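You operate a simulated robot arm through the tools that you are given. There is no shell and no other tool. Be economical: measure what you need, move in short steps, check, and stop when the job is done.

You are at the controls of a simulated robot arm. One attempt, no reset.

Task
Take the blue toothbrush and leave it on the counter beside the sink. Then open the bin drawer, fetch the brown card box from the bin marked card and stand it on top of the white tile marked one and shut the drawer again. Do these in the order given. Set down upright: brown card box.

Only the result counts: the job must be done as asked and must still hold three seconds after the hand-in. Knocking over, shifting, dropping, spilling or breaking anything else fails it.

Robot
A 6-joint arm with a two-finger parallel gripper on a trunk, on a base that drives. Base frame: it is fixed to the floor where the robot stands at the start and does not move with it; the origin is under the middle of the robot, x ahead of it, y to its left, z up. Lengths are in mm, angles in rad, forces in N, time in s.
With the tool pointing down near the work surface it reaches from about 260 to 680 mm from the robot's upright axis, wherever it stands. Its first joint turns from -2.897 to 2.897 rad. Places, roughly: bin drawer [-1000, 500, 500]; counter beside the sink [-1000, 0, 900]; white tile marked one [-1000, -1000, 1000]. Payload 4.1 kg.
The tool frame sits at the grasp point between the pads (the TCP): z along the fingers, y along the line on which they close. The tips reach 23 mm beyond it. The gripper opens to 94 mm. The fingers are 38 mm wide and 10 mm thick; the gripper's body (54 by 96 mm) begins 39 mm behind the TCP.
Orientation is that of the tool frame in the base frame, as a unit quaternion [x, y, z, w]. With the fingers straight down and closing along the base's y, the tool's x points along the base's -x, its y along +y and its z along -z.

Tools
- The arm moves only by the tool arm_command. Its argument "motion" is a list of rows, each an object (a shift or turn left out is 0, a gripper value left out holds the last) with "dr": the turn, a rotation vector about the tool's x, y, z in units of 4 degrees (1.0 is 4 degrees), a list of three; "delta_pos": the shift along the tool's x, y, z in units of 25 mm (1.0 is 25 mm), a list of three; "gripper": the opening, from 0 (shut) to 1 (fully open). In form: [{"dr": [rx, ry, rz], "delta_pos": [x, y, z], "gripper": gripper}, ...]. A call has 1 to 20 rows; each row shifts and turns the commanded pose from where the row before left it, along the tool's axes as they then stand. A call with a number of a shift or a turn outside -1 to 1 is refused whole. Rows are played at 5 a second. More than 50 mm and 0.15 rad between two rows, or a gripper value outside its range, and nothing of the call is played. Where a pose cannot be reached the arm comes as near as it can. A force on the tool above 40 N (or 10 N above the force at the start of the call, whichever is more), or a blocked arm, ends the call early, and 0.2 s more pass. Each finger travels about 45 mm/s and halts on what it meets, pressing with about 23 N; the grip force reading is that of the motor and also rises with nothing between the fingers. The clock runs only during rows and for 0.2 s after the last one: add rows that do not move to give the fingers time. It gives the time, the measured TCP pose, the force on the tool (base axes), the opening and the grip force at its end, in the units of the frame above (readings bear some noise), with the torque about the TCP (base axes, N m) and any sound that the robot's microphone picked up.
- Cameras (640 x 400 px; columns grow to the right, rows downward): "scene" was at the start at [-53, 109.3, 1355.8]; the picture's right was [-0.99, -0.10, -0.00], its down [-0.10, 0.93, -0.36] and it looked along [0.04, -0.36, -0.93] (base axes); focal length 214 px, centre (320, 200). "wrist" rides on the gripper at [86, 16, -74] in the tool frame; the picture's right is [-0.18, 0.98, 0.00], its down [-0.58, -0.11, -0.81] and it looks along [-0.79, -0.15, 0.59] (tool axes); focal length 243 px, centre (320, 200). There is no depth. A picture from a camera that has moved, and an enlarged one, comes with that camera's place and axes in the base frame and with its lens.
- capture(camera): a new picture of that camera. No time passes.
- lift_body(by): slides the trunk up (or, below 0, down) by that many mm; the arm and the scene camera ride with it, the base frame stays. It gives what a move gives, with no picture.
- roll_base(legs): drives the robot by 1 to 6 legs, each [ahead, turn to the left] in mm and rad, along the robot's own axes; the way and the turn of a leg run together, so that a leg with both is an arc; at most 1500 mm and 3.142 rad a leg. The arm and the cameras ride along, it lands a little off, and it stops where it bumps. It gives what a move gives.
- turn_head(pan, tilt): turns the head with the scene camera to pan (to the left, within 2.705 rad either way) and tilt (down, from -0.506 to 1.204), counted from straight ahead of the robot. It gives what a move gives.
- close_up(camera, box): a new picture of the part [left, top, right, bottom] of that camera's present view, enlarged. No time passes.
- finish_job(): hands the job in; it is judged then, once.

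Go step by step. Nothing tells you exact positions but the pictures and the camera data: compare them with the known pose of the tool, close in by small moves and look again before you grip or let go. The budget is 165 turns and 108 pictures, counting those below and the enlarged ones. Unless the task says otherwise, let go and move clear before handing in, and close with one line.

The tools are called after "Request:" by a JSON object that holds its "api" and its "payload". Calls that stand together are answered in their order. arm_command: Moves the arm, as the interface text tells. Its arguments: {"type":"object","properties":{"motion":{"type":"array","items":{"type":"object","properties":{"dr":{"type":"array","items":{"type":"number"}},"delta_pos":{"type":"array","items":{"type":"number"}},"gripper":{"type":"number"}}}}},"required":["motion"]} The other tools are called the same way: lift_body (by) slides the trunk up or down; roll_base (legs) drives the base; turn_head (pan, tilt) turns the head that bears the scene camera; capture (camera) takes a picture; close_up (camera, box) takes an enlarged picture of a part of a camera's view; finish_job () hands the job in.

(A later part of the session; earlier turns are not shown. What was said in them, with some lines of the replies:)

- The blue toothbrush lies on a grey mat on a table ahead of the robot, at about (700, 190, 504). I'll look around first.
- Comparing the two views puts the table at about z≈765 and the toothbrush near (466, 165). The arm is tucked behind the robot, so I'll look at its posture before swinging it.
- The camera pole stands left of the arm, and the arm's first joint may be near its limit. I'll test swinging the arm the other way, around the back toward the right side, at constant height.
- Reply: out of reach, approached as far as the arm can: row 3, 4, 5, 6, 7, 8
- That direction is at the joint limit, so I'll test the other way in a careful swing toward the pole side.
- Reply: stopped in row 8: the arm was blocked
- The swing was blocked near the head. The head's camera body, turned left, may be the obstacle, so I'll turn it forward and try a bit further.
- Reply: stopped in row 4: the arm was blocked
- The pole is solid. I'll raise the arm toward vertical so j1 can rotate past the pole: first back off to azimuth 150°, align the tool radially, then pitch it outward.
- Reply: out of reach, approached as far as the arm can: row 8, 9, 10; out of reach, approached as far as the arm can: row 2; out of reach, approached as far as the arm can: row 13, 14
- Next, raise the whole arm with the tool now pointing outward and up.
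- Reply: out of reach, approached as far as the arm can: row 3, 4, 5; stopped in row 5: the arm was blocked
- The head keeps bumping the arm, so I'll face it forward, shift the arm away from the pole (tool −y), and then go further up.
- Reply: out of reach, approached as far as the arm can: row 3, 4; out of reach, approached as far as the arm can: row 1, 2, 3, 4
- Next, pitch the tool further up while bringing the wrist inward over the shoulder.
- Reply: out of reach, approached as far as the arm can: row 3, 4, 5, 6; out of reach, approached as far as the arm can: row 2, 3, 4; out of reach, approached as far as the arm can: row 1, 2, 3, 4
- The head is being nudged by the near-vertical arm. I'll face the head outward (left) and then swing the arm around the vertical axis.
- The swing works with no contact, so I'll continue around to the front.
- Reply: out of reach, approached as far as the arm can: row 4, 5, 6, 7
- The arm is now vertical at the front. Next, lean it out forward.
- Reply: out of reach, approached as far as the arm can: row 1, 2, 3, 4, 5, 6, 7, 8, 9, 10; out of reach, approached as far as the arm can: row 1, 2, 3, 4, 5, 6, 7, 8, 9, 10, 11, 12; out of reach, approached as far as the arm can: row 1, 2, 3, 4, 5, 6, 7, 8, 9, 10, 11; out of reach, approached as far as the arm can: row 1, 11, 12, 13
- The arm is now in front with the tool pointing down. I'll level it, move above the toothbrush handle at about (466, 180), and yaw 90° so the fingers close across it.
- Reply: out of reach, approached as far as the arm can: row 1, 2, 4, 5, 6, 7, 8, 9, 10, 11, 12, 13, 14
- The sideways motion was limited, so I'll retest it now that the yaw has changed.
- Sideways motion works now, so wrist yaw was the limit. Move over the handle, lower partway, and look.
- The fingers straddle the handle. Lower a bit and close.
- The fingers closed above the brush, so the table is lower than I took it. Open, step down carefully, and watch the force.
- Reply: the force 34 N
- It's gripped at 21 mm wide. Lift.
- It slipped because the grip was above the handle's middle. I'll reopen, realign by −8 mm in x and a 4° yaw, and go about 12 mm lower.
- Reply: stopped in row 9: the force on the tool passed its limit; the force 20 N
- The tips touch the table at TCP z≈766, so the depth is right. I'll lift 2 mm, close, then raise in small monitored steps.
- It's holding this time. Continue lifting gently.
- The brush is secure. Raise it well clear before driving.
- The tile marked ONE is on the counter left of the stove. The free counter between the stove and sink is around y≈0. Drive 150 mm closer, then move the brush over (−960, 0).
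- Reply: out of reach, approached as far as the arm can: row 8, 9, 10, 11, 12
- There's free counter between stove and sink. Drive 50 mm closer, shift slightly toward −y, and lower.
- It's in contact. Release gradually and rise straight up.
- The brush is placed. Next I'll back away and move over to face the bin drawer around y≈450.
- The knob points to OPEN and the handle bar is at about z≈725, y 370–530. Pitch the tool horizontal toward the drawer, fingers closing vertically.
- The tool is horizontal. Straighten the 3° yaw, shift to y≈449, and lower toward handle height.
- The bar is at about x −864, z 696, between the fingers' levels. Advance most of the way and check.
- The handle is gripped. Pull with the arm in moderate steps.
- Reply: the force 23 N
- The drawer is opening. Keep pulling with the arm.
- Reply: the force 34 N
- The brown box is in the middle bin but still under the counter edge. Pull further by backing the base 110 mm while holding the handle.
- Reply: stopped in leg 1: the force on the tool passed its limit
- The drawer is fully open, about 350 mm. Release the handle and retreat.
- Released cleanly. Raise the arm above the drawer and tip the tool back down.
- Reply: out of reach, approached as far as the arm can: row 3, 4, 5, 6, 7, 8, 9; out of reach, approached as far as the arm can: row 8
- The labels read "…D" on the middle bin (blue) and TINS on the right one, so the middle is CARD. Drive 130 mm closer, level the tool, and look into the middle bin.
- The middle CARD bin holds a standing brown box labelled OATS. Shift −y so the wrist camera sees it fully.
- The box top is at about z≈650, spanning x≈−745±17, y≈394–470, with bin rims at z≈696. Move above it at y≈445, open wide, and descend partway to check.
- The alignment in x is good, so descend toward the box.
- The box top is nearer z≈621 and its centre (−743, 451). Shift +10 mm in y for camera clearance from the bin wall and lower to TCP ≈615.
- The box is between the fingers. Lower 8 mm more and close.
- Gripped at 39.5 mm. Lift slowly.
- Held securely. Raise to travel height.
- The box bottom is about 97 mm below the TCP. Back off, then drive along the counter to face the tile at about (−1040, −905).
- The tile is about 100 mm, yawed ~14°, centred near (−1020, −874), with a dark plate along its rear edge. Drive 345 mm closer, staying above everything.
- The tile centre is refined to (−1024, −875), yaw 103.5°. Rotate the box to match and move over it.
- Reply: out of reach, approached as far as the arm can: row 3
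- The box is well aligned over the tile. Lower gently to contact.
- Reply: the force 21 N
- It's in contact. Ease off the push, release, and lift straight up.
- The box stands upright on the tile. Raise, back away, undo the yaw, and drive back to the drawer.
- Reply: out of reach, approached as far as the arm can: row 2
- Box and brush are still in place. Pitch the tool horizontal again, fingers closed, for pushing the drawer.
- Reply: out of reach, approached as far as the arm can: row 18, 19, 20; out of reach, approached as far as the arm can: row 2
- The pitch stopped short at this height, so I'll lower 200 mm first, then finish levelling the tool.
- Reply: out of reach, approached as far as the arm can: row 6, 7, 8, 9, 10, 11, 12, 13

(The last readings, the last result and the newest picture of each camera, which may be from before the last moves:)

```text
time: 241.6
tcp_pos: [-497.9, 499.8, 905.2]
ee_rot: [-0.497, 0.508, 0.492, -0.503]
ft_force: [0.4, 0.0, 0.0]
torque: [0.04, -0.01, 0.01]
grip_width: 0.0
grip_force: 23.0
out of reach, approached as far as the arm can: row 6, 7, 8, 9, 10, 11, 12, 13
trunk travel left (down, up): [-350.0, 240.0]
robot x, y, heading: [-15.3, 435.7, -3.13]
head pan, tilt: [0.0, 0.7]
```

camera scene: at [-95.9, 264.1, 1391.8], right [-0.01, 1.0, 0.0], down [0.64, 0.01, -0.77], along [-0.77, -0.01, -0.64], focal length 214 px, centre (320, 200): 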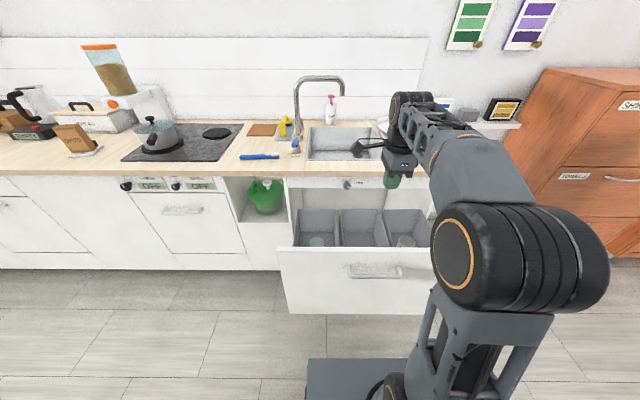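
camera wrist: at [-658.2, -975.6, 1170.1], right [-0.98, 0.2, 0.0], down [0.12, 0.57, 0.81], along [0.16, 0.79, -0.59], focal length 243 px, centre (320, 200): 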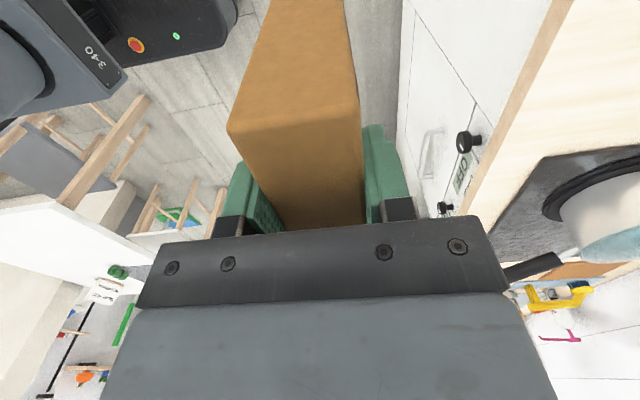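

Request:
{"api": "arm_command", "payload": {"motion": [{"delta_pos": [0.5, -1, 0]}, {"delta_pos": [0.5, -1, 0]}, {"delta_pos": [0.5, -1, 0]}, {"delta_pos": [0.5, -1, 0]}, {"delta_pos": [0, -1, 0]}, {"delta_pos": [0, -1, 0]}, {}]}}

Request:
{"api": "capture", "payload": {"camera": "wrist"}}

Request:
{"api": "capture", "payload": {"camera": "scene"}}

```text
time: 243.2
tcp_pos: [-485.7, 500.1, 756.5]
ee_rot: [-0.495, 0.508, 0.493, -0.503]
ft_force: [-0.2, -0.8, -0.2]
torque: [-0.01, 0.0, -0.01]
grip_width: 0.0
grip_force: 22.7
out of reach, approached as far as the arm can: row 1, 2, 3, 4
trunk travel left (down, up): [-350.0, 240.0]
robot x, y, heading: [-13.9, 433.0, -3.128]
head pan, tilt: [0.0, 0.7]
```

```text
16 pictures are left
camera wrist: at [-410.9, 413.8, 774.6], right [-0.01, 0.21, 0.98], down [0.81, 0.58, -0.12], along [-0.59, 0.79, -0.17], focal length 243 px, centre (320, 200)
```

wrist: 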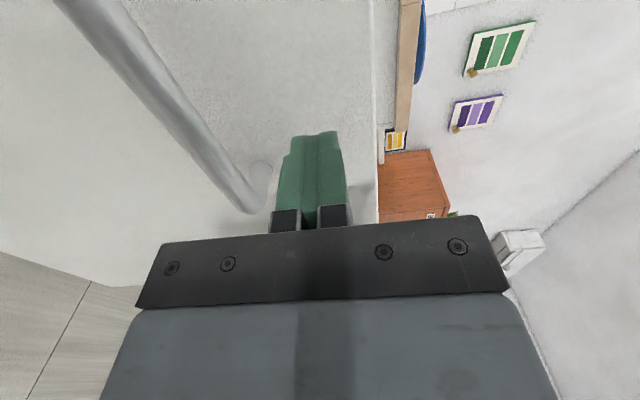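

```text
15 pictures are left
camera scene: at [-35.7, 265.0, 1391.8], right [-0.01, 1.0, 0.0], down [0.64, 0.01, -0.76], along [-0.76, -0.01, -0.64], focal length 214 px, centre (320, 200)
```

scene: 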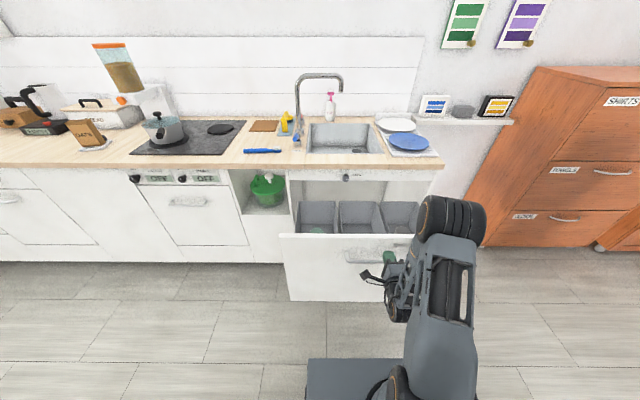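

The closed fingers are in front of the panel above the handle. Push the drawer by driving forward, first 330 mm.

Request:
{"api": "roll_base", "payload": {"legs": [[330, 0]]}}

Request:
{"api": "capture", "payload": {"camera": "scene"}}

```text
time: 245.3
tcp_pos: [-807.0, 494.8, 756.7]
ee_rot: [-0.495, 0.508, 0.493, -0.503]
ft_force: [-0.4, -0.7, -0.4]
torque: [-0.02, 0.03, 0.05]
grip_width: 0.0
grip_force: 22.9
trunk travel left (down, up): [-350.0, 240.0]
robot x, y, heading: [-338.2, 429.5, -3.124]
head pan, tilt: [0.0, 0.7]
```

```text
14 pictures are left
camera scene: at [-357.6, 260.0, 1391.8], right [-0.02, 1.0, 0.0], down [0.64, 0.01, -0.77], along [-0.76, -0.01, -0.64], focal length 214 px, centre (320, 200)
```

scene: 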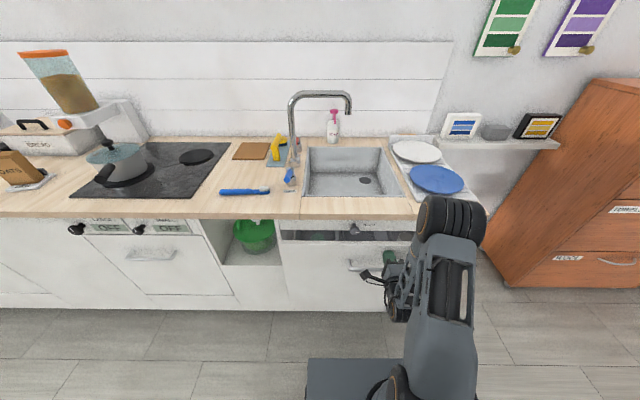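

Nearly shut. Push the rest with the arm in small steps until it resists.

Request:
{"api": "arm_command", "payload": {"motion": [{"delta_pos": [0, 0, 0.4]}, {"delta_pos": [0, 0, 0.4]}, {"delta_pos": [0, 0, 0.4]}, {"delta_pos": [0, 0, 0.4]}, {"delta_pos": [0, 0, 0.4]}, {"delta_pos": [0, 0, 0.4]}, {"delta_pos": [0, 0, 0.2]}, {"delta_pos": [0, 0, 0.2]}, {"delta_pos": [0, 0, 0.2]}, {"delta_pos": [0, 0, 0.2]}, {"delta_pos": [0, 0, 0.2]}, {"delta_pos": [0, 0, 0.2]}]}}

Request:
{"api": "close_up", "payload": {"camera": "scene", "box": [260, 200, 440, 320]}}

```text
time: 247.4
tcp_pos: [-872.0, 510.3, 755.9]
ee_rot: [-0.499, 0.507, 0.489, -0.505]
ft_force: [19.8, -4.5, 11.8]
torque: [0.16, 0.35, -0.28]
grip_width: 0.0
grip_force: 22.9
out of reach, approached as far as the arm can: row 2, 3, 5, 7, 10
trunk travel left (down, up): [-350.0, 240.0]
robot x, y, heading: [-336.4, 429.6, -3.126]
head pan, tilt: [0.0, 0.7]
stopped in row 10: the force on the tool passed its limit (the readings are from after the stop); the commanded pose is now the measured one
```

```text
3.33 times, centred on (350, 260) of scene
camera zoom: at [-354.1, 259.4, 1392.0], right [-0.02, 1.0, 0.0], down [0.64, 0.01, -0.77], along [-0.77, -0.01, -0.64], focal length 715 px, centre (220, 0)
```

zoom: 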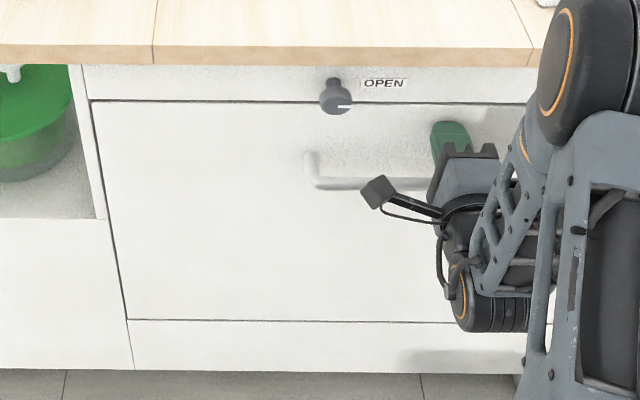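

The drawer looks flush. Back straight away and verify everything.

Request:
{"api": "roll_base", "payload": {"legs": [[-250, 0]]}}

Request:
{"api": "capture", "payload": {"camera": "scene"}}

Request:
{"api": "close_up", "payload": {"camera": "scene", "box": [250, 130, 450, 280]}}

Request:
{"api": "close_up", "payload": {"camera": "scene", "box": [0, 100, 180, 200]}}

```text
time: 249.2
tcp_pos: [-623.2, 515.7, 754.0]
ee_rot: [-0.499, 0.509, 0.488, -0.503]
ft_force: [-0.1, -0.2, -0.8]
torque: [-0.04, -0.02, -0.01]
grip_width: 0.1
grip_force: 23.8
trunk travel left (down, up): [-350.0, 240.0]
robot x, y, heading: [-82.5, 432.2, -3.119]
head pan, tilt: [0.0, 0.7]
```

```text
12 pictures are left
camera scene: at [-106.6, 264.0, 1391.8], right [-0.02, 1.0, 0.0], down [0.64, 0.01, -0.76], along [-0.76, -0.01, -0.64], focal length 214 px, centre (320, 200)
```

scene: 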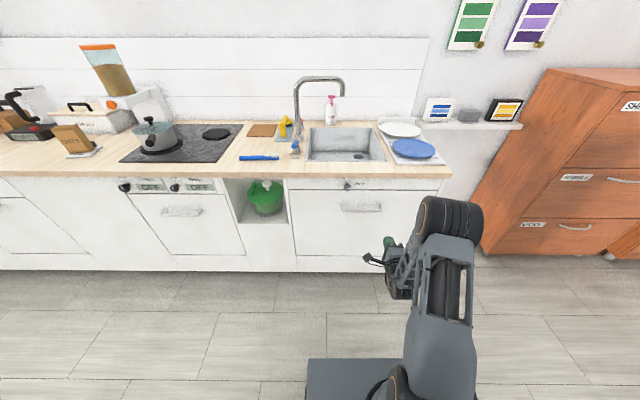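

```text
2.67 times, centred on (350, 205) of scene
camera zoom: at [-106.6, 264.0, 1391.8], right [-0.02, 1.0, 0.0], down [0.64, 0.01, -0.76], along [-0.76, -0.01, -0.64], focal length 572 px, centre (240, 187)
```

zoom: 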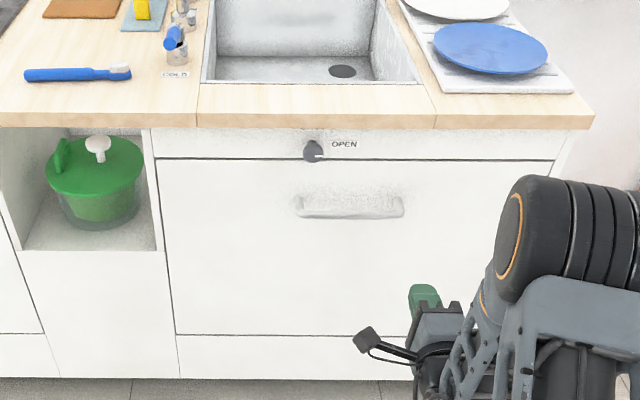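

```text
3.56 times, centred on (90, 150) of scene
camera zoom: at [-106.6, 264.0, 1391.8], right [-0.02, 1.0, 0.0], down [0.64, 0.01, -0.76], along [-0.76, -0.01, -0.64], focal length 763 px, centre (1138, 378)
```

zoom: 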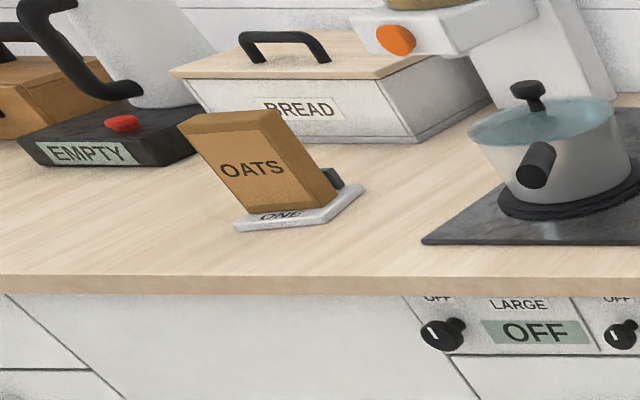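

The drawer is shut, the box stands upright on tile ONE, the brush lies beside the sink, and the gripper is clear. I'll hand in now.

Request:
{"api": "finish_job", "payload": {}}

```text
The job is handed in.
```

The job is handed in: the blue toothbrush lies on the counter beside the sink, the brown card box stands upright on the tile marked one, and the bin drawer is shut again.
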